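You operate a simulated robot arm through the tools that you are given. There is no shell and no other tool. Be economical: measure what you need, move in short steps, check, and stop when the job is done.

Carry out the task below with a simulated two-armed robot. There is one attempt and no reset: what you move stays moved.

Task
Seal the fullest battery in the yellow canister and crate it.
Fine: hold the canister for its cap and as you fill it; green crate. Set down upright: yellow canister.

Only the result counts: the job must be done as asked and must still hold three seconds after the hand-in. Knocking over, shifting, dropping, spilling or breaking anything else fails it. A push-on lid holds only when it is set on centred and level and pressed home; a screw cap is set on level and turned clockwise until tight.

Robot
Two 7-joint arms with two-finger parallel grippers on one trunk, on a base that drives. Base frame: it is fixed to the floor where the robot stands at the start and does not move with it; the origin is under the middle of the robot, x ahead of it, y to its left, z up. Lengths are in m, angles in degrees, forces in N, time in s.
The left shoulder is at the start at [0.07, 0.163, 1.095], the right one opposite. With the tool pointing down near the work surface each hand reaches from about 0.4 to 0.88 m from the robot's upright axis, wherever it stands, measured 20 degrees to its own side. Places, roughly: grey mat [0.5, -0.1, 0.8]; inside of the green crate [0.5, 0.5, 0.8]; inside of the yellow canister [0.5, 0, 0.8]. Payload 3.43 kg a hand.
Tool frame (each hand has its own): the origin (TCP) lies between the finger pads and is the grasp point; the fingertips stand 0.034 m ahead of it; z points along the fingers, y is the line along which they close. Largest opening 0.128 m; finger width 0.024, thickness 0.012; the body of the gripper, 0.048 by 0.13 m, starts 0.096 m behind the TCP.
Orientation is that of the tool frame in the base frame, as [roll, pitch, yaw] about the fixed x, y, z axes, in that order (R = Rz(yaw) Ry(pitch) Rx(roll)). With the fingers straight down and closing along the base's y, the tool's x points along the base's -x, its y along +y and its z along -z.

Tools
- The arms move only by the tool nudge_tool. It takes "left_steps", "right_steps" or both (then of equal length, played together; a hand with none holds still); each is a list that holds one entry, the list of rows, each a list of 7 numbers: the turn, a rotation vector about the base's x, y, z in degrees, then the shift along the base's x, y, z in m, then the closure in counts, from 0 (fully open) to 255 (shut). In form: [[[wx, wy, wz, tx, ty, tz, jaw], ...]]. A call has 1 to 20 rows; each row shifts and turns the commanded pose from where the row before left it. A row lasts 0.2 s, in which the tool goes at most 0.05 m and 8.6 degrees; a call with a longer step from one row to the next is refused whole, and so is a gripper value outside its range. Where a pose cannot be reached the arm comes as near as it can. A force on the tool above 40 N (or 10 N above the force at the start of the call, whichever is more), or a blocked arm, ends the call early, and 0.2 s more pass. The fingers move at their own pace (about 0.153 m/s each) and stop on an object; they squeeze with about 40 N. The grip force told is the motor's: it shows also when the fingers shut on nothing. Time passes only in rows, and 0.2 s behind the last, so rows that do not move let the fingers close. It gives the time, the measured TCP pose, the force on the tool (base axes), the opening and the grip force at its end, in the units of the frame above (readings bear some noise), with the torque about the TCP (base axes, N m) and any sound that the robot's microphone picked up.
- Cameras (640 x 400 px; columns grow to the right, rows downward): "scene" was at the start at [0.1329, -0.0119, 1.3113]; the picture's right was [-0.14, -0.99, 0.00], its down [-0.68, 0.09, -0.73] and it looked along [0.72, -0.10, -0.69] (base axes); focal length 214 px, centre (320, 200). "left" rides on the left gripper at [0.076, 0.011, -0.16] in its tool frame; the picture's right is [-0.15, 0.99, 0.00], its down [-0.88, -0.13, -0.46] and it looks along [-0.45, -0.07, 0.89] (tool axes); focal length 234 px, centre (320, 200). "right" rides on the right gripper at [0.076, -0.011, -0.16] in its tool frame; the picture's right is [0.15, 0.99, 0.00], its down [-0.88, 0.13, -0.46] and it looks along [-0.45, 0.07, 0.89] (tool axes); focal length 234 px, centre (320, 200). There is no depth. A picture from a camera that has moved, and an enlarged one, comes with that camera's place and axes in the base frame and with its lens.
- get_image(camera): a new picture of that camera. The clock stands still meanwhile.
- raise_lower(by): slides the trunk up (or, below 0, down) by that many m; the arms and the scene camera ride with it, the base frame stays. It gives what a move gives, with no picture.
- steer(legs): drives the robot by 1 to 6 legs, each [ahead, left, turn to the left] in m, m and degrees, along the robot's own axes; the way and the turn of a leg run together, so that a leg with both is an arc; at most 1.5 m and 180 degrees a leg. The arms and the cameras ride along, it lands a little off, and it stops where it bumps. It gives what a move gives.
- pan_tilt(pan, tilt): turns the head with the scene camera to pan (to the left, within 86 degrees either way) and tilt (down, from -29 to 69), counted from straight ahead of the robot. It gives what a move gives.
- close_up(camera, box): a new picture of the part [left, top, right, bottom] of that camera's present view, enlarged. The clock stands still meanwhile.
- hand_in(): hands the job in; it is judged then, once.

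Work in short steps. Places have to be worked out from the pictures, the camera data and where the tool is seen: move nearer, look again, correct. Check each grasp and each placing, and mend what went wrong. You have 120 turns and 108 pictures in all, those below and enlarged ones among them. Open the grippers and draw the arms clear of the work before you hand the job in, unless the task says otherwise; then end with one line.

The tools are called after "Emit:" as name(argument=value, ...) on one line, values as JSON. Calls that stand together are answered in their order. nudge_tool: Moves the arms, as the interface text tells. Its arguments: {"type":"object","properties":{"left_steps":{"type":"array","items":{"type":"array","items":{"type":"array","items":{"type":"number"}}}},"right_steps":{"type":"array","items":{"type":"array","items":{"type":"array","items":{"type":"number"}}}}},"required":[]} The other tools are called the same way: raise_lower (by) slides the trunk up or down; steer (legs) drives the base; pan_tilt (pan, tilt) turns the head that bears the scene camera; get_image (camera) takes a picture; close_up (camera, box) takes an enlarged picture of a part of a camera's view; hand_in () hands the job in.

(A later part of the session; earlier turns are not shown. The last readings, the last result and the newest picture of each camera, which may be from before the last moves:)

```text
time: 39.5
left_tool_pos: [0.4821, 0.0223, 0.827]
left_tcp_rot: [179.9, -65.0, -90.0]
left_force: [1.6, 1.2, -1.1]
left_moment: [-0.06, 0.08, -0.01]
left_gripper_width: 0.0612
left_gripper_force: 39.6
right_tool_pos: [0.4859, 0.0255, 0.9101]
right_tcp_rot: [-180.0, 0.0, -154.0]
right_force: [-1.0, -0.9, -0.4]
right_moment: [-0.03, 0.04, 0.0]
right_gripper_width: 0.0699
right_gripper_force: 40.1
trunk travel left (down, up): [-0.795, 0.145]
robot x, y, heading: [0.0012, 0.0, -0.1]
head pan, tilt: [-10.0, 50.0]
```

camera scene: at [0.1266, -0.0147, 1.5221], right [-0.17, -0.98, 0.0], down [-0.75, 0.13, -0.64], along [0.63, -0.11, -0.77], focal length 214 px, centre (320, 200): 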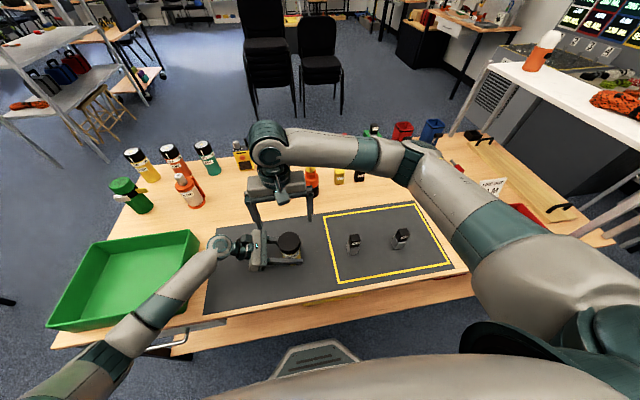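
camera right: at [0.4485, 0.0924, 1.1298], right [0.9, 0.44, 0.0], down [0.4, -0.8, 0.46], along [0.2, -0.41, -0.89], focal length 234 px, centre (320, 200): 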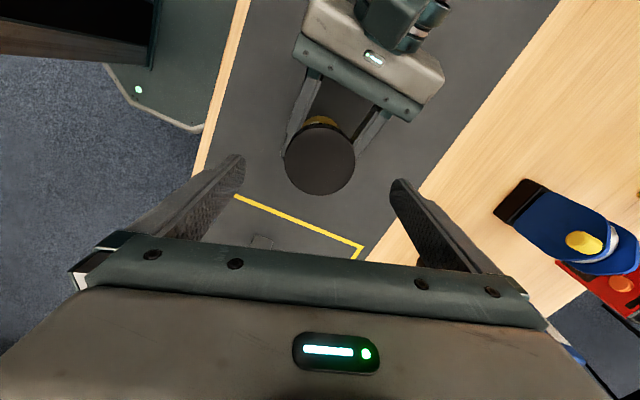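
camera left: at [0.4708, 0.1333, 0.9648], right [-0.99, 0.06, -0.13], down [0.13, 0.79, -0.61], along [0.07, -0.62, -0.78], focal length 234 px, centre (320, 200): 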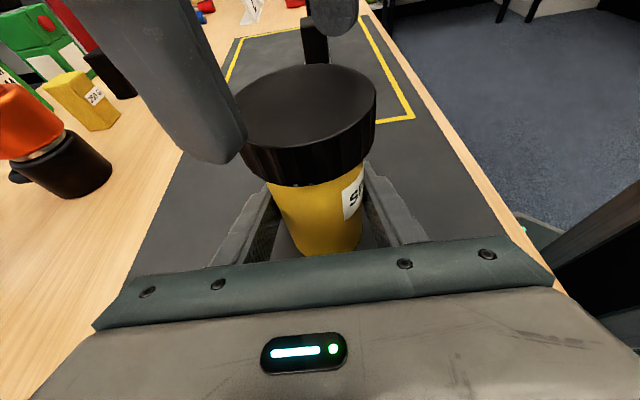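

Forces vanished – probably free. I turn a little more and lift-test.

Emit:
nudge_tool(right_steps=[[[0, 0, 8, 0, 0, 0, 255], [0, 0, 8, 0, 0, 0, 255], [0, 0, 8, 0, 0, 0, 255], [0, 0, 8, 0, 0, 0, 255], [0, 0, 0, 0, 0, 0.002, 255], [0, 0, 0, 0, 0, 0.003, 255], [0, 0, 0, 0, 0, 0.004, 255]]])

Emit:
get_image(camera="left")

```text
time: 41.1
left_tool_pos: [0.4836, 0.0212, 0.8264]
left_tcp_rot: [-180.0, -65.0, -90.0]
left_force: [-0.5, 0.2, -0.8]
left_moment: [0.01, -0.03, 0.01]
left_gripper_width: 0.061
left_gripper_force: 39.9
right_tool_pos: [0.4842, 0.0266, 0.92]
right_tcp_rot: [180.0, 0.0, -122.0]
right_force: [0.8, 0.4, -0.1]
right_moment: [-0.02, 0.04, 0.01]
right_gripper_width: 0.0701
right_gripper_force: 40.2
trunk travel left (down, up): [-0.795, 0.145]
robot x, y, heading: [-0.0001, 0.0015, -0.0]
head pan, tilt: [-10.0, 50.0]
```

```text
74 pictures are left
camera left: at [0.4708, 0.1334, 0.9648], right [-0.99, 0.06, -0.13], down [0.13, 0.79, -0.61], along [0.07, -0.62, -0.78], focal length 234 px, centre (320, 200)
```

left: 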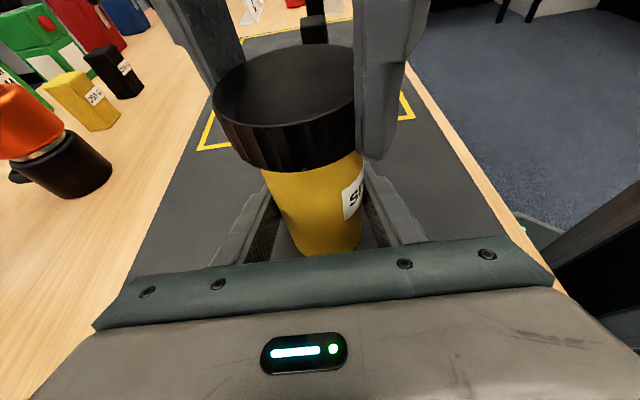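

The cap is free. I lift it and carry it to free mat at (0.45, -0.095), turned so the fingers open along x.

Emit:
nudge_tool(right_steps=[[[0, 0, 0, 0, 0, 0.03, 255], [0, 0, 0, 0, 0, 0.04, 255], [0, 0, 8, -0.008, -0.03, 0, 255], [0, 0, 8, -0.008, -0.03, 0, 255], [0, 0, 8, -0.008, -0.03, 0, 255], [0, 0, 8, -0.01, -0.03, 0, 255], [0, 0, 0, 0, 0, -0.03, 255], [0, 0, 0, 0, 0, -0.03, 255], [0, 0, 0, 0, 0, -0.03, 255], [0, 0, 0, 0, 0, 0, 255]]])

Emit:
get_image(camera="left")

Emit:
get_image(camera="right")

Emit:
get_image(camera="scene")

```text
time: 43.3
left_tool_pos: [0.4829, 0.0225, 0.827]
left_tcp_rot: [179.9, -64.9, -89.9]
left_force: [0.9, -0.1, -1.0]
left_moment: [0.01, -0.01, 0.01]
left_gripper_width: 0.0611
left_gripper_force: 39.9
right_tool_pos: [0.4514, -0.0925, 0.8975]
right_tcp_rot: [180.0, 0.1, -90.1]
right_force: [-0.9, 0.1, 0.4]
right_moment: [-0.03, 0.0, 0.0]
right_gripper_width: 0.0699
right_gripper_force: 39.7
trunk travel left (down, up): [-0.795, 0.145]
robot x, y, heading: [0.001, 0.0023, -0.1]
head pan, tilt: [-10.0, 50.0]
```

```text
73 pictures are left
camera left: at [0.4709, 0.1336, 0.9647], right [-0.99, 0.06, -0.13], down [0.13, 0.79, -0.61], along [0.07, -0.62, -0.78], focal length 234 px, centre (320, 200)
```

left: 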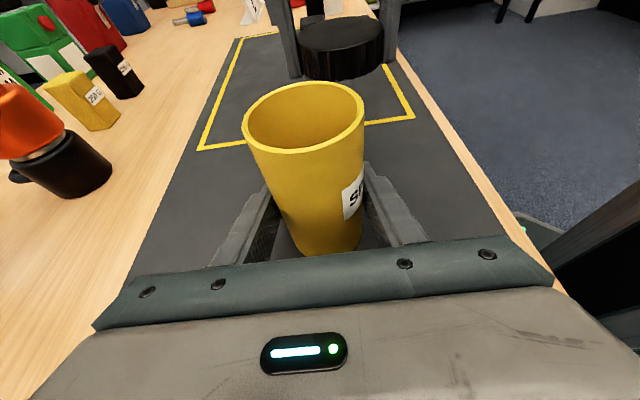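

```text
72 pictures are left
camera right: at [0.4619, -0.1699, 1.0563], right [-0.99, -0.15, 0.0], down [-0.13, 0.88, 0.46], along [-0.07, 0.45, -0.89], focal length 234 px, centre (320, 200)
```

right: 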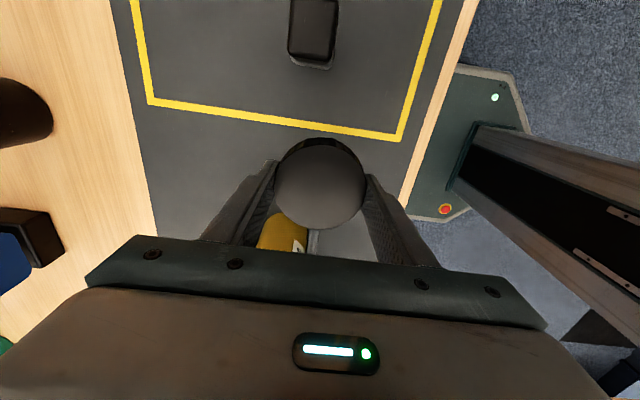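

```text
71 pictures are left
camera scene: at [0.1271, -0.0136, 1.522], right [-0.17, -0.98, 0.0], down [-0.75, 0.13, -0.64], along [0.63, -0.11, -0.77], focal length 214 px, centre (320, 200)
```

scene: 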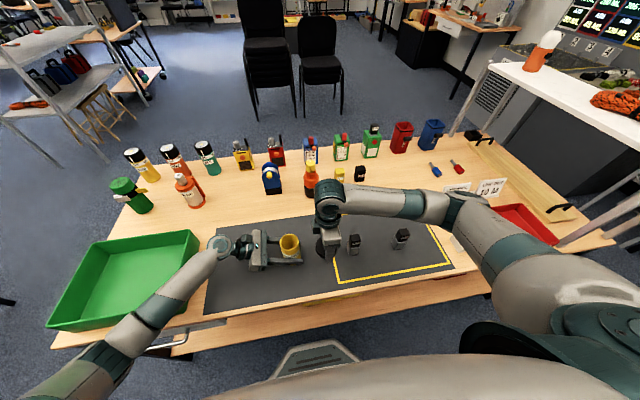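

Canister open and deep, cap carried level; battery is at about (0.47,-0.198). I lower the cap to the mat with small final steps.

Emit:
nudge_tool(right_steps=[[[0, 0, 0, 0, 0, -0.03, 255], [0, 0, 0, 0, 0, -0.03, 255], [0, 0, 0, 0, 0, -0.006, 255], [0, 0, 0, 0, 0, -0.003, 255], [0, 0, 0, 0, 0, -0.002, 255], [0, 0, 0, 0, 0, 0, 255]]])

Emit:
get_image(camera="left")

```text
time: 44.7
left_tool_pos: [0.4825, 0.0218, 0.8273]
left_tcp_rot: [179.8, -65.0, -90.0]
left_force: [0.5, 0.0, -1.0]
left_moment: [-0.05, 0.0, 0.0]
left_gripper_width: 0.0611
left_gripper_force: 40.0
right_tool_pos: [0.4529, -0.095, 0.829]
right_tcp_rot: [180.0, 0.0, -90.1]
right_force: [1.0, 0.1, 0.7]
right_moment: [-0.02, 0.0, 0.03]
right_gripper_width: 0.0699
right_gripper_force: 40.2
trunk travel left (down, up): [-0.795, 0.145]
robot x, y, heading: [-0.0018, -0.0009, 0.0]
head pan, tilt: [-10.0, 50.0]
```

```text
70 pictures are left
camera left: at [0.4709, 0.1334, 0.9648], right [-0.99, 0.06, -0.13], down [0.13, 0.79, -0.61], along [0.07, -0.62, -0.78], focal length 234 px, centre (320, 200)
```

left: 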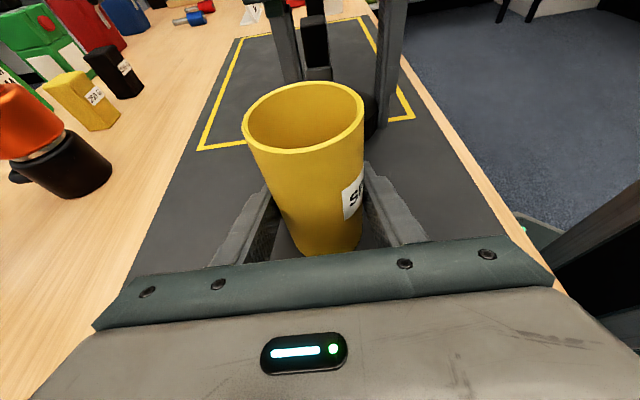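

No contact yet; 1 mm steps further down until a force shows.

Emit:
nudge_tool(right_steps=[[[0, 0, 0, 0, 0, -0.001, 255], [0, 0, 0, 0, 0, -0.001, 255], [0, 0, 0, 0, 0, -0.001, 255], [0, 0, 0, 0, 0, -0.001, 255], [0, 0, 0, 0, 0, -0.001, 255], [0, 0, 0, 0, 0, 0, 255]]])

```text
time: 46.1
left_tool_pos: [0.4828, 0.0216, 0.8275]
left_tcp_rot: [180.0, -65.0, -89.9]
left_force: [-1.1, -0.4, -0.2]
left_moment: [-0.01, 0.01, -0.02]
left_gripper_width: 0.0611
left_gripper_force: 39.9
right_tool_pos: [0.4517, -0.0941, 0.8249]
right_tcp_rot: [-180.0, 0.0, -90.2]
right_force: [0.4, 0.3, -0.6]
right_moment: [0.0, -0.04, 0.01]
right_gripper_width: 0.0698
right_gripper_force: 40.0
trunk travel left (down, up): [-0.795, 0.145]
robot x, y, heading: [-0.0014, -0.0016, 0.2]
head pan, tilt: [-10.0, 50.0]
```

Emit:
nudge_tool(right_steps=[[[0, 0, 0, 0, 0, -0.001, 255], [0, 0, 0, 0, 0, -0.001, 255], [0, 0, 0, 0, 0, -0.001, 255], [0, 0, 0, 0, 0, -0.001, 255], [0, 0, 0, 0, 0, 0, 255]]])

Emit:
close_up(camera="scene", box=[270, 190, 430, 290])

```text
time: 47.3
left_tool_pos: [0.483, 0.0217, 0.8264]
left_tcp_rot: [-180.0, -64.9, -90.0]
left_force: [-0.1, -0.9, -1.5]
left_moment: [0.01, 0.0, -0.02]
left_gripper_width: 0.061
left_gripper_force: 39.8
right_tool_pos: [0.4492, -0.0947, 0.8194]
right_tcp_rot: [180.0, 0.0, -90.1]
right_force: [-0.7, 0.2, -0.4]
right_moment: [0.01, 0.0, 0.01]
right_gripper_width: 0.0701
right_gripper_force: 40.2
trunk travel left (down, up): [-0.795, 0.145]
robot x, y, heading: [0.0021, -0.003, 0.3]
head pan, tilt: [-10.0, 50.0]
```

```text
4.00 times, centred on (350, 240) of scene
camera zoom: at [0.127, -0.0141, 1.522], right [-0.17, -0.98, 0.0], down [-0.75, 0.13, -0.64], along [0.63, -0.11, -0.77], focal length 858 px, centre (200, 40)
```

zoom: 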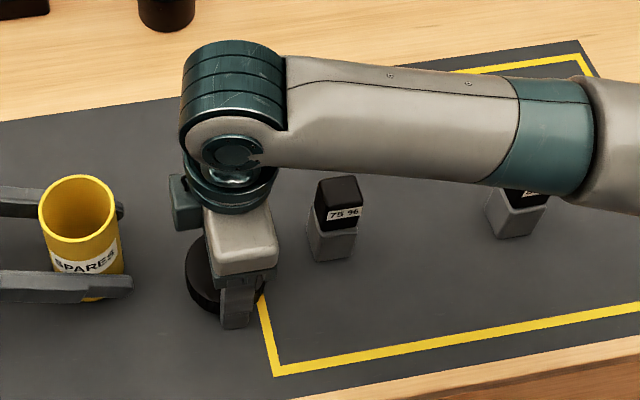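

Still free. Forearm is well above the batteries. Continue down in 1 mm steps.

Emit:
nudge_tool(right_steps=[[[0, 0, 0, 0, 0, -0.001, 255], [0, 0, 0, 0, 0, -0.001, 255], [0, 0, 0, 0, 0, -0.001, 255], [0, 0, 0, 0, 0, 0, 255]]])

```text
time: 48.3
left_tool_pos: [0.4831, 0.0213, 0.8272]
left_tcp_rot: [-180.0, -65.1, -90.0]
left_force: [0.4, 0.3, -0.9]
left_moment: [-0.03, -0.03, -0.04]
left_gripper_width: 0.0614
left_gripper_force: 39.7
right_tool_pos: [0.4505, -0.0928, 0.8176]
right_tcp_rot: [-180.0, 0.0, -89.9]
right_force: [0.0, 0.4, 0.2]
right_moment: [0.01, 0.0, 0.01]
right_gripper_width: 0.0698
right_gripper_force: 40.1
trunk travel left (down, up): [-0.795, 0.145]
robot x, y, heading: [0.0004, 0.0009, 0.0]
head pan, tilt: [-10.0, 50.0]
```

Emit:
nudge_tool(right_steps=[[[0, 0, 0, 0, 0, -0.001, 255], [0, 0, 0, 0, 0, -0.001, 255], [0, 0, 0, 0, 0, 0, 255]]])

Emit:
close_up(camera="left", box=[240, 0, 440, 125])

```text
time: 49.1
left_tool_pos: [0.4837, 0.0213, 0.8278]
left_tcp_rot: [179.8, -65.0, -90.0]
left_force: [-0.1, -0.2, -1.6]
left_moment: [-0.02, 0.02, 0.01]
left_gripper_width: 0.0611
left_gripper_force: 39.7
right_tool_pos: [0.4506, -0.0926, 0.8153]
right_tcp_rot: [-180.0, -0.1, -90.0]
right_force: [0.6, -0.2, -0.9]
right_moment: [0.0, 0.03, -0.01]
right_gripper_width: 0.0699
right_gripper_force: 40.2
trunk travel left (down, up): [-0.795, 0.145]
robot x, y, heading: [-0.0003, -0.0015, 0.1]
head pan, tilt: [-10.0, 50.0]
```

```text
3.20 times, centred on (340, 62) of left
camera zoom: at [0.4708, 0.1333, 0.9648], right [-0.99, 0.06, -0.13], down [0.13, 0.79, -0.61], along [0.07, -0.62, -0.78], focal length 749 px, centre (256, 640)
```

zoom: 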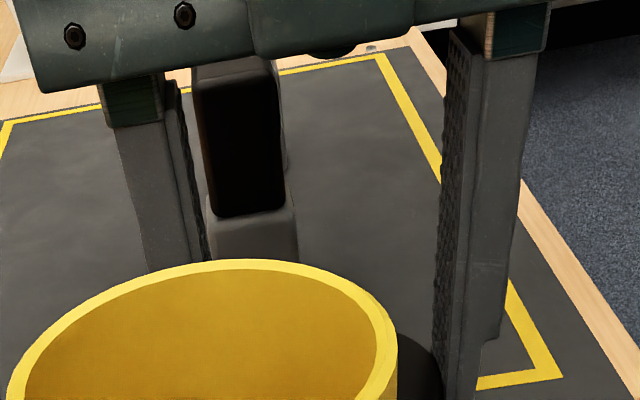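

Emit:
nudge_tool(right_steps=[[[0, 0, 0, 0, 0, -0.001, 255], [0, 0, 0, 0, 0, -0.001, 255], [0, 0, 0, 0, 0, 0, 255]]])

Emit:
close_up(camera="scene", box=[300, 220, 380, 280])

```text
time: 49.9
left_tool_pos: [0.4822, 0.0213, 0.8265]
left_tcp_rot: [-179.8, -65.0, -90.1]
left_force: [0.2, -0.1, -0.5]
left_moment: [0.0, -0.01, 0.02]
left_gripper_width: 0.0612
left_gripper_force: 39.4
right_tool_pos: [0.4508, -0.0931, 0.8151]
right_tcp_rot: [-179.9, 0.0, -90.2]
right_force: [0.9, -3.5, 14.8]
right_moment: [-0.14, 0.63, 0.26]
right_gripper_width: 0.07
right_gripper_force: 38.9
trunk travel left (down, up): [-0.795, 0.145]
robot x, y, heading: [-0.0028, 0.0005, -0.1]
head pan, tilt: [-10.0, 50.0]
```

```text
6.67 times, centred on (340, 250) of scene
camera zoom: at [0.1258, -0.0143, 1.5224], right [-0.17, -0.98, 0.0], down [-0.75, 0.13, -0.64], along [0.63, -0.11, -0.77], focal length 1430 px, centre (187, -133)
```

zoom: 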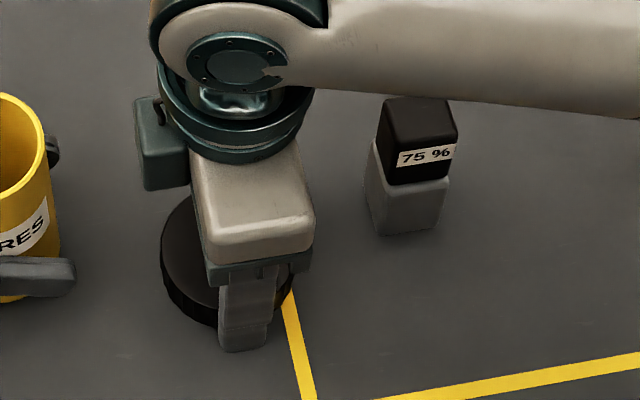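

Contact at TCP 0.815. I open partway and rise straight up.

Emit:
nudge_tool(right_steps=[[[0, 0, 0, 0, 0, 0.001, 255], [0, 0, 0, 0, 0, 0, 60], [0, 0, 0, 0, 0, 0, 60], [0, 0, 0, 0, 0, 0.04, 60], [0, 0, 0, 0, 0, 0.04, 60], [0, 0, 0, 0, 0, 0.045, 60], [0, 0, 0, 0, 0, 0.04, 60], [0, 0, 0, 0, 0, 0, 60]]])

Emit:
get_image(camera="right")

Emit:
get_image(camera="left")

```text
time: 51.7
left_tool_pos: [0.4837, 0.0201, 0.8267]
left_tcp_rot: [179.9, -65.0, -89.8]
left_force: [0.4, -0.3, -1.4]
left_moment: [-0.03, 0.01, 0.01]
left_gripper_width: 0.0608
left_gripper_force: 40.2
right_tool_pos: [0.452, -0.0944, 0.9775]
right_tcp_rot: [180.0, 0.0, -90.1]
right_force: [-0.1, 0.3, -0.6]
right_moment: [-0.01, 0.01, -0.01]
right_gripper_width: 0.0979
right_gripper_force: 0.1
trunk travel left (down, up): [-0.795, 0.145]
robot x, y, heading: [-0.0004, 0.0017, -0.1]
head pan, tilt: [-10.0, 50.0]
```

```text
66 pictures are left
camera right: at [0.4632, -0.1719, 1.1355], right [-0.99, -0.15, 0.0], down [-0.13, 0.88, 0.46], along [-0.07, 0.45, -0.89], focal length 234 px, centre (320, 200)
```

right: 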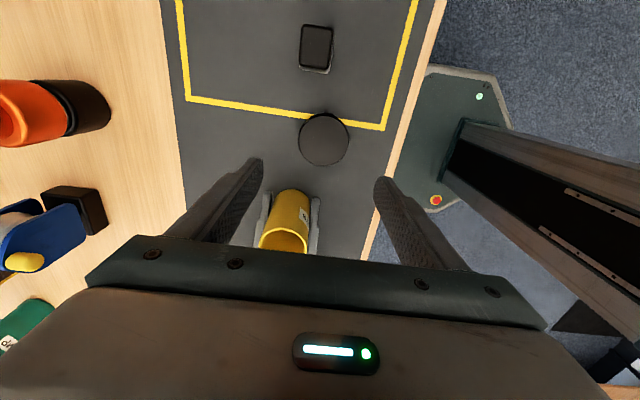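

```text
65 pictures are left
camera left: at [0.4708, 0.1332, 0.9647], right [-0.99, 0.06, -0.13], down [0.13, 0.79, -0.61], along [0.07, -0.62, -0.78], focal length 234 px, centre (320, 200)
```

left: 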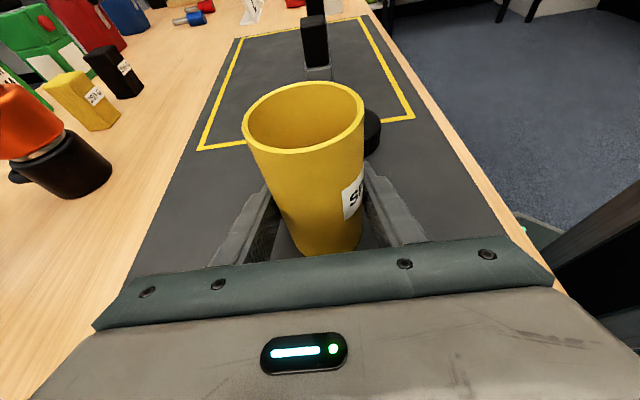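

Cap rests on the mat. I move the right hand above the 75 % battery, keeping fingers closing along x.

Emit:
nudge_tool(right_steps=[[[0, 0, 0, 0.005, -0.035, 0.015, 60], [0, 0, 0, 0.006, -0.035, 0.015, 60], [0, 0, 0, 0.006, -0.035, 0.012, 60], [0, 0, 0, 0, 0, 0, 60]]])

Emit:
get_image(camera="right")

Emit:
close_up(camera="left", box=[260, 0, 380, 90])

Emit:
close_up(camera="scene", box=[270, 190, 430, 290])

```text
time: 52.7
left_tool_pos: [0.4816, 0.0213, 0.8262]
left_tcp_rot: [179.9, -65.0, -89.9]
left_force: [0.7, 0.3, -1.4]
left_moment: [-0.03, 0.0, 0.0]
left_gripper_width: 0.0611
left_gripper_force: 39.8
right_tool_pos: [0.4721, -0.1995, 1.0216]
right_tcp_rot: [180.0, 0.0, -90.1]
right_force: [-0.8, 0.5, 0.3]
right_moment: [-0.02, 0.02, 0.02]
right_gripper_width: 0.0979
right_gripper_force: 0.0
trunk travel left (down, up): [-0.795, 0.145]
robot x, y, heading: [-0.001, -0.0028, 0.3]
head pan, tilt: [-10.0, 50.0]
```

```text
64 pictures are left
camera right: at [0.4826, -0.2772, 1.1795], right [-0.99, -0.15, 0.0], down [-0.13, 0.88, 0.46], along [-0.07, 0.45, -0.89], focal length 234 px, centre (320, 200)
```

right: 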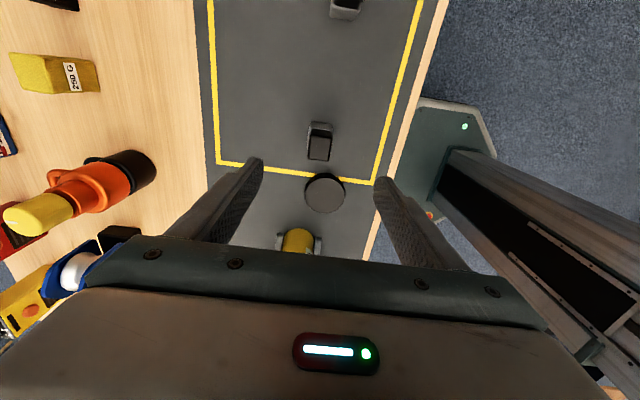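

```text
4.44 times, centred on (320, 45) of left
camera zoom: at [0.471, 0.1337, 0.9646], right [-0.99, 0.06, -0.13], down [0.13, 0.78, -0.61], along [0.07, -0.62, -0.78], focal length 1041 px, centre (320, 889)
```

zoom: 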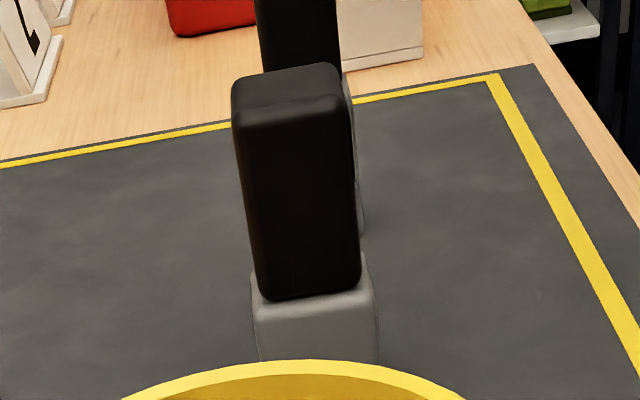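

```text
4.00 times, centred on (350, 240) of scene
camera zoom: at [0.1273, -0.0135, 1.522], right [-0.17, -0.98, 0.0], down [-0.75, 0.13, -0.64], along [0.63, -0.11, -0.77], focal length 858 px, centre (200, 40)
```

zoom: 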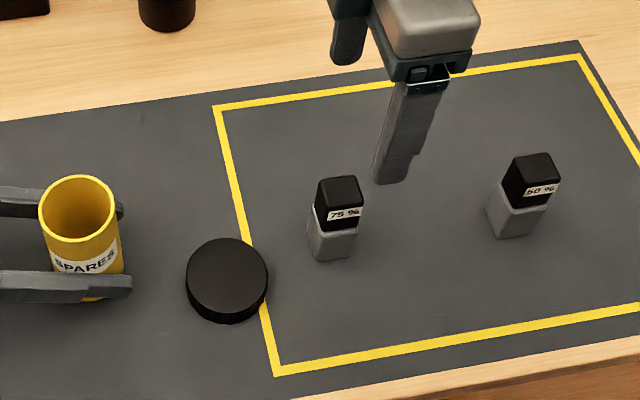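

Emit:
close_up(camera="right", box=[280, 110, 360, 170])

```text
6.67 times, centred on (320, 140) of right
camera zoom: at [0.4826, -0.2772, 1.1795], right [-0.99, -0.15, 0.0], down [-0.13, 0.88, 0.46], along [-0.07, 0.45, -0.89], focal length 1561 px, centre (320, 600)
```

zoom: 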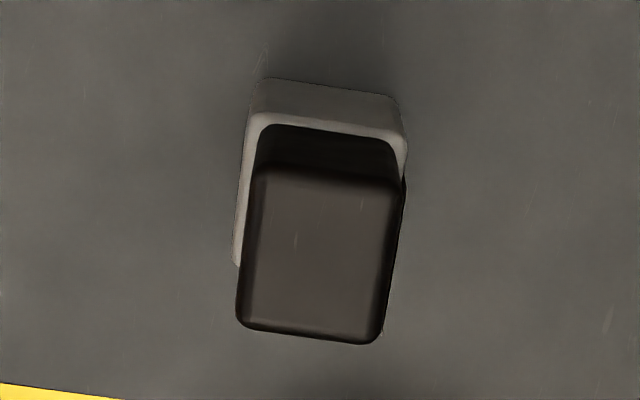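

The battery is square to the axes, top ≈(0.470,-0.200,0.88), about 0.028×0.03 wide and 0.1 tall. I lower so the tips overlap its top by about 16 mm and close.

Emit:
nudge_tool(right_steps=[[[0, 0, 0, -0.0015, 0, -0.04, 60], [0, 0, 0, 0, 0, -0.04, 60], [0, 0, 0, 0, 0, -0.03, 60], [0, 0, 0, 0, 0, -0.0135, 60], [0, 0, 0, 0, 0, 0, 60], [0, 0, 0, 0, 0, 0, 160], [0, 0, 0, 0, 0, 0, 255], [0, 0, 0, 0, 0, 0, 255]]])

Emit:
close_up(camera="left", box=[240, 0, 400, 100])

Emit:
close_up(camera="scene", box=[270, 190, 430, 290])

```text
time: 54.5
left_tool_pos: [0.4829, 0.021, 0.8266]
left_tcp_rot: [179.9, -65.0, -90.0]
left_force: [-0.4, -0.3, -0.3]
left_moment: [0.0, 0.0, 0.0]
left_gripper_width: 0.0613
left_gripper_force: 40.0
right_tool_pos: [0.4678, -0.1982, 0.896]
right_tcp_rot: [179.9, 0.0, -90.1]
right_force: [0.9, 0.6, 0.1]
right_moment: [-0.03, -0.03, 0.07]
right_gripper_width: 0.0292
right_gripper_force: 39.7
trunk travel left (down, up): [-0.795, 0.145]
robot x, y, heading: [-0.0013, -0.0025, -0.2]
head pan, tilt: [-10.0, 50.0]
```

```text
4.00 times, centred on (320, 50) of left
camera zoom: at [0.4709, 0.1333, 0.9648], right [-0.99, 0.06, -0.13], down [0.13, 0.79, -0.61], along [0.07, -0.62, -0.78], focal length 937 px, centre (320, 800)
```

zoom: 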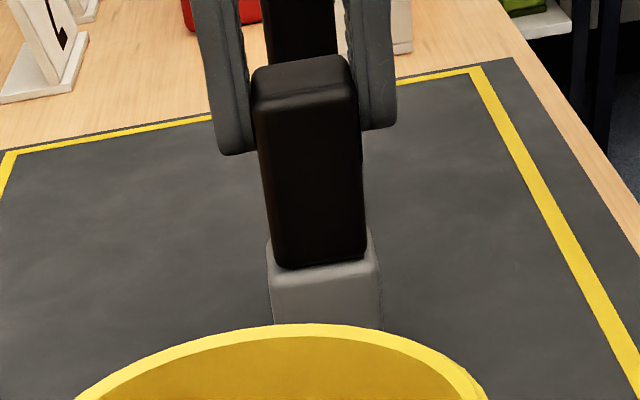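

```text
4.00 times, centred on (350, 240) of scene
camera zoom: at [0.127, -0.0141, 1.522], right [-0.17, -0.98, 0.0], down [-0.75, 0.13, -0.64], along [0.63, -0.11, -0.77], focal length 858 px, centre (200, 40)
```

zoom: 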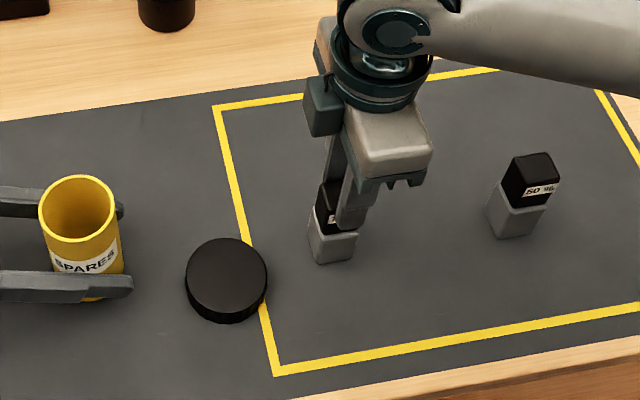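

Battery gripped (0.029 m). I lift it 0.135 m and carry it over the canister mouth at (0.482, 0.024).

Emit:
nudge_tool(right_steps=[[[0, 0, 0, 0, 0, 0.02, 255], [0, 0, 0, 0, 0, 0.04, 255], [0, 0, 0, 0, 0, 0.04, 255], [0, 0, 0, 0, 0, 0.04, 255], [0, 0, 0, 0.0023, 0.037, 0, 255], [0, 0, 0, 0.0023, 0.037, 0, 255], [0, 0, 0, 0.0023, 0.037, 0, 255], [0, 0, 0, 0.0023, 0.037, 0, 255], [0, 0, 0, 0.0023, 0.037, 0, 255], [0, 0, 0, 0.0023, 0.037, 0, 255], [0, 0, 0, 0, 0, 0, 255]]])

Emit:
get_image(camera="left")

Emit:
get_image(camera="right")

Emit:
close_up(camera="scene", box=[220, 170, 380, 290])

```text
time: 56.9
left_tool_pos: [0.4835, 0.0203, 0.8256]
left_tcp_rot: [-180.0, -64.9, -90.0]
left_force: [-0.2, 0.1, -1.9]
left_moment: [0.02, -0.01, 0.04]
left_gripper_width: 0.0612
left_gripper_force: 40.0
right_tool_pos: [0.4818, 0.0217, 1.0349]
right_tcp_rot: [180.0, 0.0, -90.2]
right_force: [1.0, 0.0, -1.3]
right_moment: [0.02, 0.0, -0.01]
right_gripper_width: 0.0293
right_gripper_force: 40.1
trunk travel left (down, up): [-0.795, 0.145]
robot x, y, heading: [0.0042, 0.0009, -0.2]
head pan, tilt: [-10.0, 50.0]
```

```text
58 pictures are left
camera left: at [0.4708, 0.1325, 0.9649], right [-0.99, 0.06, -0.13], down [0.13, 0.79, -0.6], along [0.07, -0.62, -0.79], focal length 234 px, centre (320, 200)
```

left: 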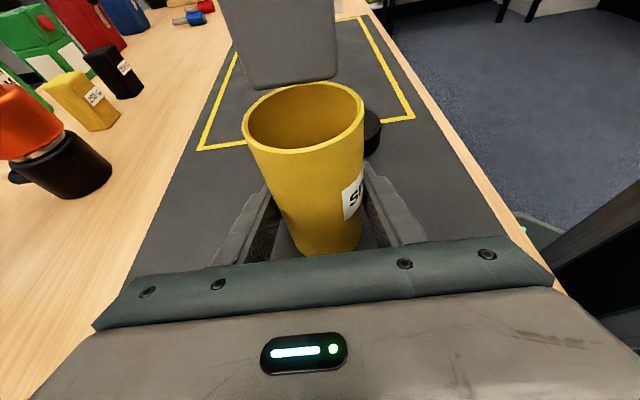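

```text
57 pictures are left
camera right: at [0.4919, -0.0555, 1.1932], right [-0.99, -0.14, 0.0], down [-0.13, 0.88, 0.46], along [-0.07, 0.45, -0.89], focal length 234 px, centre (320, 200)
```

right: 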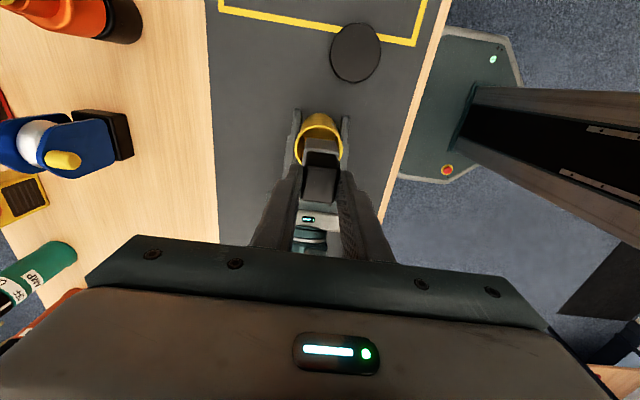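

```text
3.33 times, centred on (300, 230) of scene
camera zoom: at [0.1269, -0.0154, 1.522], right [-0.17, -0.98, 0.0], down [-0.75, 0.13, -0.64], along [0.63, -0.11, -0.77], focal length 715 px, centre (387, 100)
```

zoom: 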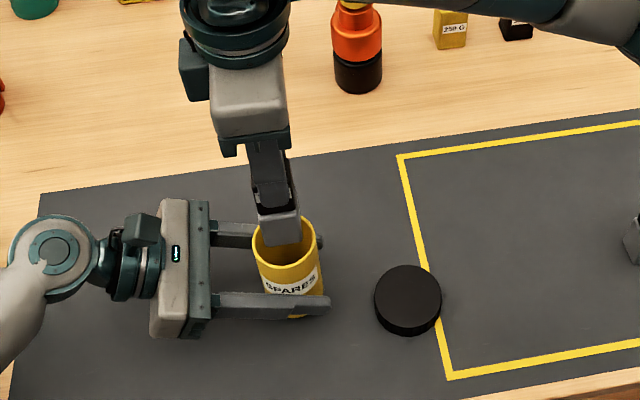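

Battery bottom ≈0.92, centred in x; it needs about 2 mm +y. I shift and lower to just above the rim and look again.

Emit:
nudge_tool(right_steps=[[[0, 0, 0, 0.0003, 0.002, -0.006, 255], [0, 0, 0, 0, 0, -0.006, 255], [0, 0, 0, 0, 0, 0, 255]]])

Emit:
close_up(camera="left", box=[220, 40, 380, 160])

Emit:
close_up(camera="scene", box=[260, 200, 340, 260])

Emit:
close_up(camera="right", box=[270, 90, 370, 215])

```text
time: 57.7
left_tool_pos: [0.483, 0.0206, 0.8271]
left_tcp_rot: [179.9, -65.1, -89.9]
left_force: [-0.2, -0.4, -0.6]
left_moment: [0.03, 0.01, 0.0]
left_gripper_width: 0.0611
left_gripper_force: 40.2
right_tool_pos: [0.4808, 0.0248, 1.0235]
right_tcp_rot: [-180.0, -0.1, -90.0]
right_force: [-0.1, 0.0, -0.8]
right_moment: [0.01, 0.0, 0.0]
right_gripper_width: 0.0292
right_gripper_force: 39.9
trunk travel left (down, up): [-0.795, 0.145]
robot x, y, heading: [-0.0002, 0.0022, -0.3]
head pan, tilt: [-10.0, 50.0]
```

```text
3.33 times, centred on (300, 100) of left
camera zoom: at [0.4709, 0.1336, 0.9647], right [-0.99, 0.06, -0.13], down [0.13, 0.79, -0.61], along [0.07, -0.62, -0.78], focal length 781 px, centre (387, 533)
```

zoom: 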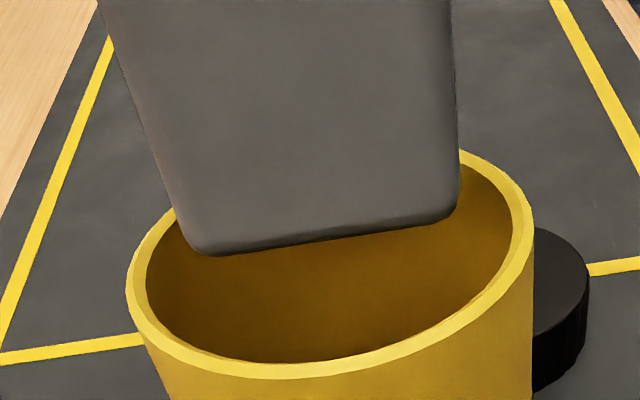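

```text
6.67 times, centred on (300, 230) of scene
camera zoom: at [0.1271, -0.0136, 1.522], right [-0.17, -0.98, 0.0], down [-0.75, 0.13, -0.64], along [0.63, -0.11, -0.77], focal length 1430 px, centre (453, 0)
```

zoom: 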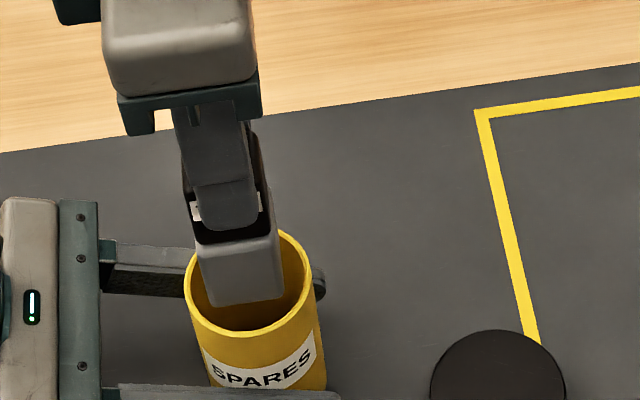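

```text
3.20 times, centred on (320, 152) of right
camera zoom: at [0.4917, -0.0525, 1.1822], right [-0.99, -0.15, 0.0], down [-0.13, 0.88, 0.46], along [-0.07, 0.45, -0.89], focal length 749 px, centre (320, 352)
```

zoom: 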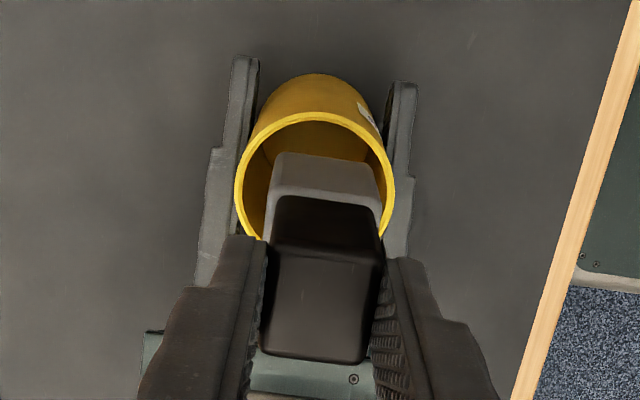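

Battery is offset about 1 mm in −x and 1 mm in +y. I correct and descend gently into the mouth.

Emit:
nudge_tool(right_steps=[[[0, 0, 0, 0.0012, -0.001, 0, 255], [0, 0, 0, 0, 0, -0.005, 255], [0, 0, 0, 0, 0, -0.005, 255], [0, 0, 0, 0, 0, -0.005, 255], [0, 0, 0, 0, 0, -0.005, 255], [0, 0, 0, 0, 0, -0.005, 255]]])

Emit:
close_up(camera="left", box=[220, 40, 380, 160])

```text
time: 59.1
left_tool_pos: [0.482, 0.0211, 0.8268]
left_tcp_rot: [179.9, -65.0, -89.9]
left_force: [-0.9, 0.8, -2.0]
left_moment: [-0.04, -0.01, 0.03]
left_gripper_width: 0.061
left_gripper_force: 40.0
right_tool_pos: [0.4814, 0.0248, 0.9987]
right_tcp_rot: [-179.9, 0.0, -90.1]
right_force: [0.1, -0.4, -0.9]
right_moment: [-0.06, -0.02, 0.01]
right_gripper_width: 0.0295
right_gripper_force: 40.0
trunk travel left (down, up): [-0.795, 0.145]
robot x, y, heading: [-0.0031, -0.0001, 0.1]
head pan, tilt: [-10.0, 50.0]
```

```text
3.33 times, centred on (300, 100) of left
camera zoom: at [0.4709, 0.1333, 0.9647], right [-0.99, 0.06, -0.13], down [0.13, 0.79, -0.61], along [0.07, -0.62, -0.78], focal length 781 px, centre (387, 533)
```

zoom: 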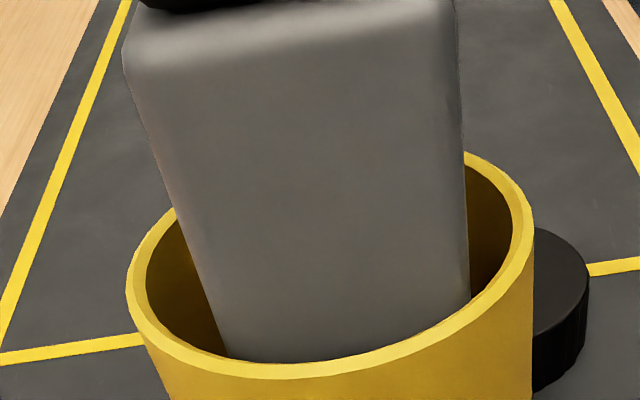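

Bottom is inside with no contact. I nudge 1 mm −y and continue down until the tips are just above the rim.

Emit:
nudge_tool(right_steps=[[[0, 0, 0, 0.0003, -0.001, -0.005, 255], [0, 0, 0, 0, 0, -0.01, 255], [0, 0, 0, 0, 0, -0.01, 255], [0, 0, 0, 0, 0, -0.01, 255], [0, 0, 0, 0, 0, -0.01, 255], [0, 0, 0, 0, 0, -0.01, 255], [0, 0, 0, 0, 0, -0.005, 255]]])

Emit:
close_up(camera="left", box=[220, 40, 380, 160])

Emit:
close_up(camera="scene", box=[260, 200, 340, 260])

```text
time: 60.7
left_tool_pos: [0.4829, 0.0208, 0.8269]
left_tcp_rot: [179.8, -65.0, -89.9]
left_force: [-1.6, 0.1, -0.6]
left_moment: [0.01, 0.05, 0.01]
left_gripper_width: 0.061
left_gripper_force: 40.4
right_tool_pos: [0.4816, 0.0235, 0.9398]
right_tcp_rot: [-179.9, 0.0, -90.0]
right_force: [1.1, 0.0, -0.9]
right_moment: [0.0, -0.01, 0.02]
right_gripper_width: 0.0292
right_gripper_force: 40.6
trunk travel left (down, up): [-0.795, 0.145]
robot x, y, heading: [-0.003, 0.0001, -0.1]
head pan, tilt: [-10.0, 50.0]
```

```text
3.33 times, centred on (300, 100) of left
camera zoom: at [0.4709, 0.1333, 0.9648], right [-0.99, 0.06, -0.13], down [0.13, 0.79, -0.61], along [0.07, -0.62, -0.78], focal length 781 px, centre (387, 533)
```

zoom: 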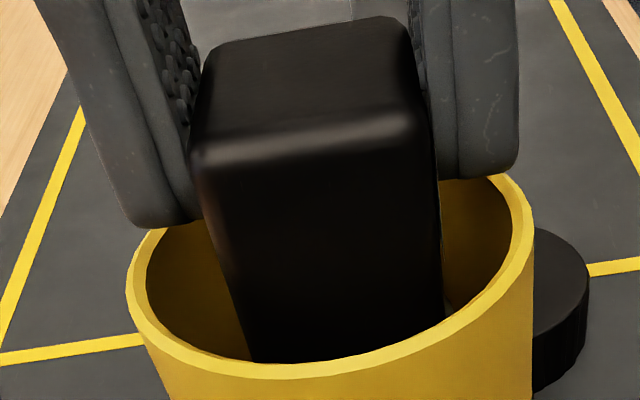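

```text
6.67 times, centred on (300, 230) of scene
camera zoom: at [0.1271, -0.014, 1.5221], right [-0.17, -0.98, 0.0], down [-0.75, 0.13, -0.64], along [0.63, -0.11, -0.77], focal length 1430 px, centre (453, 0)
```

zoom: 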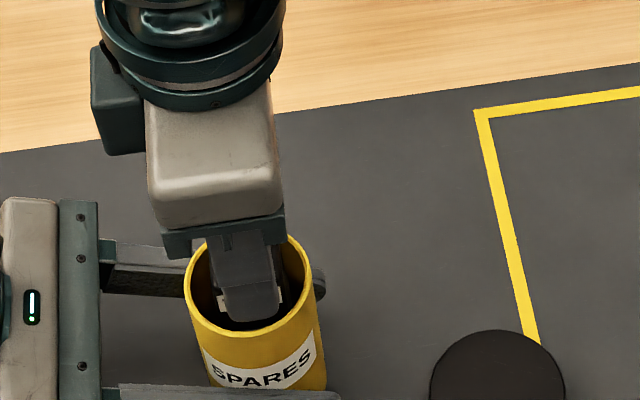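

Nearly at the rim; I go down another 8 mm carefully to shorten the final drop.

Emit:
nudge_tool(right_steps=[[[0, 0, 0, 0.0004, 0, -0.002, 255], [0, 0, 0, 0, 0, -0.002, 255], [0, 0, 0, 0, 0, -0.002, 255], [0, 0, 0, 0, 0, -0.002, 255]]])

Emit:
close_up(camera="left", box=[220, 40, 380, 160])

```text
time: 61.7
left_tool_pos: [0.484, 0.0212, 0.8267]
left_tcp_rot: [179.9, -65.1, -89.9]
left_force: [1.2, -0.6, -3.8]
left_moment: [0.0, 0.06, 0.02]
left_gripper_width: 0.061
left_gripper_force: 39.9
right_tool_pos: [0.4821, 0.0237, 0.9317]
right_tcp_rot: [-180.0, 0.0, -90.1]
right_force: [-0.5, 0.1, 1.5]
right_moment: [0.05, 0.0, 0.02]
right_gripper_width: 0.0292
right_gripper_force: 39.7
trunk travel left (down, up): [-0.795, 0.145]
robot x, y, heading: [0.0007, 0.0021, -0.2]
head pan, tilt: [-10.0, 50.0]
```

```text
3.33 times, centred on (300, 100) of left
camera zoom: at [0.4709, 0.1334, 0.9646], right [-0.99, 0.06, -0.13], down [0.13, 0.79, -0.61], along [0.07, -0.62, -0.79], focal length 781 px, centre (387, 533)
```

zoom: 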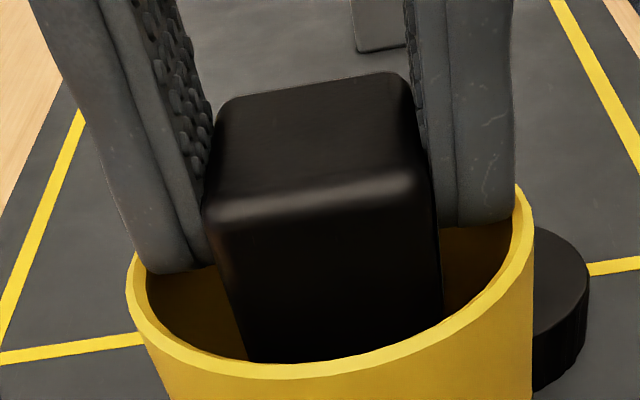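

Slight force change (~2 N). Another 4 mm, watching force.

Emit:
nudge_tool(right_steps=[[[0, 0, 0, 0, 0, -0.002, 255], [0, 0, 0, 0, 0, -0.002, 255]]])

Emit:
close_up(camera="left", box=[220, 40, 380, 160])

```text
time: 62.4
left_tool_pos: [0.4826, 0.0217, 0.8266]
left_tcp_rot: [-180.0, -64.9, -89.9]
left_force: [-1.1, 2.3, 3.5]
left_moment: [-0.62, 0.18, -0.08]
left_gripper_width: 0.0613
left_gripper_force: 40.0
right_tool_pos: [0.4821, 0.0232, 0.9314]
right_tcp_rot: [-179.8, 0.2, -90.0]
right_force: [-1.9, -5.2, 11.1]
right_moment: [-0.19, 0.31, 0.04]
right_gripper_width: 0.029
right_gripper_force: 39.7
trunk travel left (down, up): [-0.795, 0.145]
robot x, y, heading: [-0.001, 0.0027, 0.2]
head pan, tilt: [-10.0, 50.0]
stopped in row 2 (right hand): the force on the tool passed its limit (the readings are from after the stop); the commanded pose is now the measured one
```

```text
3.33 times, centred on (300, 100) of left
camera zoom: at [0.4704, 0.1333, 0.9647], right [-0.99, 0.06, -0.13], down [0.13, 0.79, -0.6], along [0.07, -0.61, -0.79], focal length 781 px, centre (387, 533)
```

zoom: 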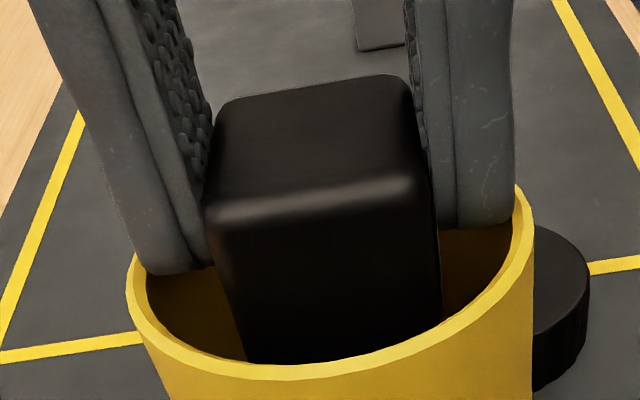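

Tips rest on the rim (rim z≈0.897). I rise 2 mm and open to let the battery slide down inside.

Emit:
nudge_tool(right_steps=[[[0, 0, 0, 0, 0, 0.002, 255], [0, 0, 0, 0, 0, 0, 150], [0, 0, 0, 0, 0, 0, 110], [0, 0, 0, 0, 0, 0, 110], [0, 0, 0, 0, 0, 0.04, 110], [0, 0, 0, 0, 0, 0.04, 110], [0, 0, 0, 0, 0, 0.02, 110]]])

Emit:
close_up(camera="left", box=[220, 40, 380, 160])

Emit:
close_up(camera="right", box=[230, 0, 410, 240])

```text
time: 64.0
left_tool_pos: [0.4824, 0.0214, 0.8249]
left_tcp_rot: [-179.8, -64.8, -90.0]
left_force: [-2.2, -1.4, 12.6]
left_moment: [-0.1, 0.22, 0.04]
left_gripper_width: 0.061
left_gripper_force: 40.0
right_tool_pos: [0.4835, 0.0214, 1.0318]
right_tcp_rot: [-179.9, 0.2, -90.0]
right_force: [0.2, 1.1, 0.6]
right_moment: [0.01, 0.02, -0.02]
right_gripper_width: 0.0727
right_gripper_force: 0.0
trunk travel left (down, up): [-0.795, 0.145]
robot x, y, heading: [-0.0019, -0.0032, -0.3]
head pan, tilt: [-10.0, 50.0]
```

```text
3.33 times, centred on (300, 100) of left
camera zoom: at [0.4706, 0.1334, 0.9647], right [-0.99, 0.06, -0.13], down [0.13, 0.79, -0.6], along [0.07, -0.61, -0.79], focal length 781 px, centre (387, 533)
```

zoom: 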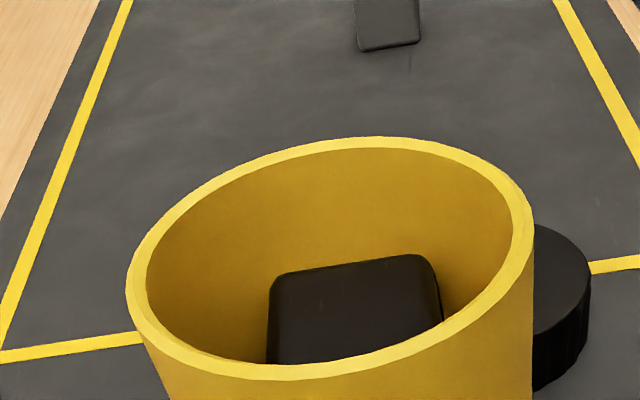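

```text
1.67 times, centred on (320, 120) of right
camera zoom: at [0.4927, -0.0558, 1.1917], right [-0.99, -0.15, 0.0], down [-0.13, 0.88, 0.46], along [-0.06, 0.45, -0.89], focal length 390 px, centre (320, 333)
```

zoom: 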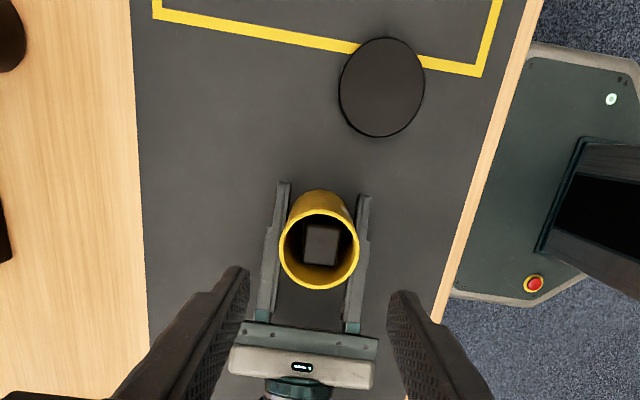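

Battery seated upright, below the rim. Now back to the cap: right hand above (0.4485,-0.098), open, and look.

Emit:
nudge_tool(right_steps=[[[0, 0, 0, -0.009, -0.03, 0, 60], [0, 0, 0, -0.009, -0.03, 0, 60], [0, 0, 0, -0.009, -0.03, 0, 60], [0, 0, 0, -0.008, -0.029, 0, 60], [0, 0, 0, 0, 0, -0.04, 60], [0, 0, 0, 0, 0, -0.04, 60], [0, 0, 0, 0, 0, -0.04, 60], [0, 0, 0, 0, 0, 0, 60]]])

Emit:
get_image(camera="right")

Emit:
close_up(camera="scene", box=[270, 190, 430, 290])

```text
time: 65.8
left_tool_pos: [0.4831, 0.0214, 0.8267]
left_tcp_rot: [-179.8, -64.9, -90.0]
left_force: [0.7, -0.8, 14.8]
left_moment: [0.02, 0.09, -0.06]
left_gripper_width: 0.0611
left_gripper_force: 40.2
right_tool_pos: [0.4472, -0.0948, 0.9119]
right_tcp_rot: [-179.8, 0.2, -90.0]
right_force: [0.8, 0.3, 0.3]
right_moment: [0.01, -0.02, 0.0]
right_gripper_width: 0.0978
right_gripper_force: 0.0
trunk travel left (down, up): [-0.795, 0.145]
robot x, y, heading: [0.0028, -0.0003, -0.2]
head pan, tilt: [-10.0, 50.0]
```

```text
45 pictures are left
camera right: at [0.4576, -0.1724, 1.07], right [-0.99, -0.15, 0.0], down [-0.13, 0.88, 0.46], along [-0.06, 0.45, -0.89], focal length 234 px, centre (320, 200)
```

right: 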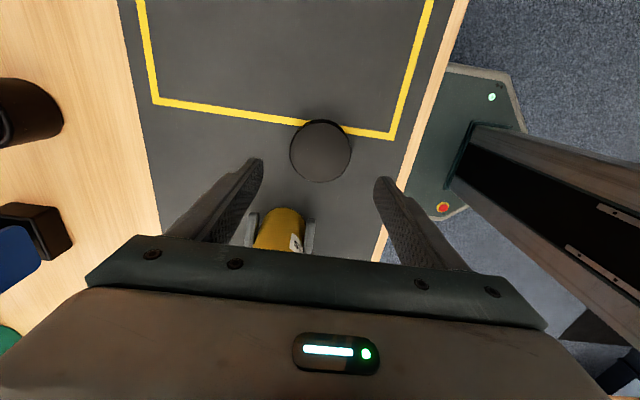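

```text
4.00 times, centred on (350, 240) of scene
camera zoom: at [0.1255, -0.0143, 1.5222], right [-0.17, -0.98, 0.0], down [-0.75, 0.13, -0.64], along [0.63, -0.11, -0.77], focal length 858 px, centre (200, 40)
```

zoom: 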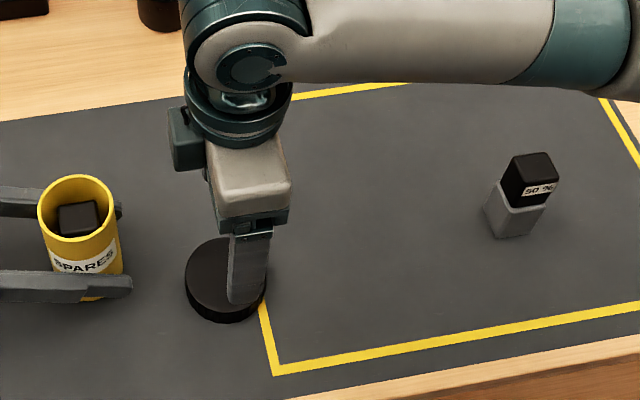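

Cap top-face centre ≈(0.4485,-0.098). I level the tiny tilt, shift −2.5 mm in y, lower to TCP 0.817 and close.

Emit:
nudge_tool(right_steps=[[[-0.2, 0.2, 0, 0.0012, -0.0028, -0.03, 60], [0, 0, 0, 0, 0, -0.03, 60], [0, 0, 0, 0, 0, -0.025, 60], [0, 0, 0, 0, 0, -0.01, 60], [0, 0, 0, 0, 0, 0, 60], [0, 0, 0, 0, 0, 0, 160], [0, 0, 0, 0, 0, 0, 255], [0, 0, 0, 0, 0, 0, 255]]])

```text
time: 67.6
left_tool_pos: [0.4824, 0.0209, 0.8263]
left_tcp_rot: [-179.8, -64.9, -90.0]
left_force: [1.3, -0.8, 16.3]
left_moment: [0.09, 0.02, -0.02]
left_gripper_width: 0.0609
left_gripper_force: 40.3
right_tool_pos: [0.4463, -0.0982, 0.8185]
right_tcp_rot: [-179.9, 0.0, -90.0]
right_force: [0.0, 0.3, 0.6]
right_moment: [0.01, 0.0, -0.01]
right_gripper_width: 0.0697
right_gripper_force: 39.5
trunk travel left (down, up): [-0.795, 0.145]
robot x, y, heading: [-0.0025, -0.0004, -0.1]
head pan, tilt: [-10.0, 50.0]
```

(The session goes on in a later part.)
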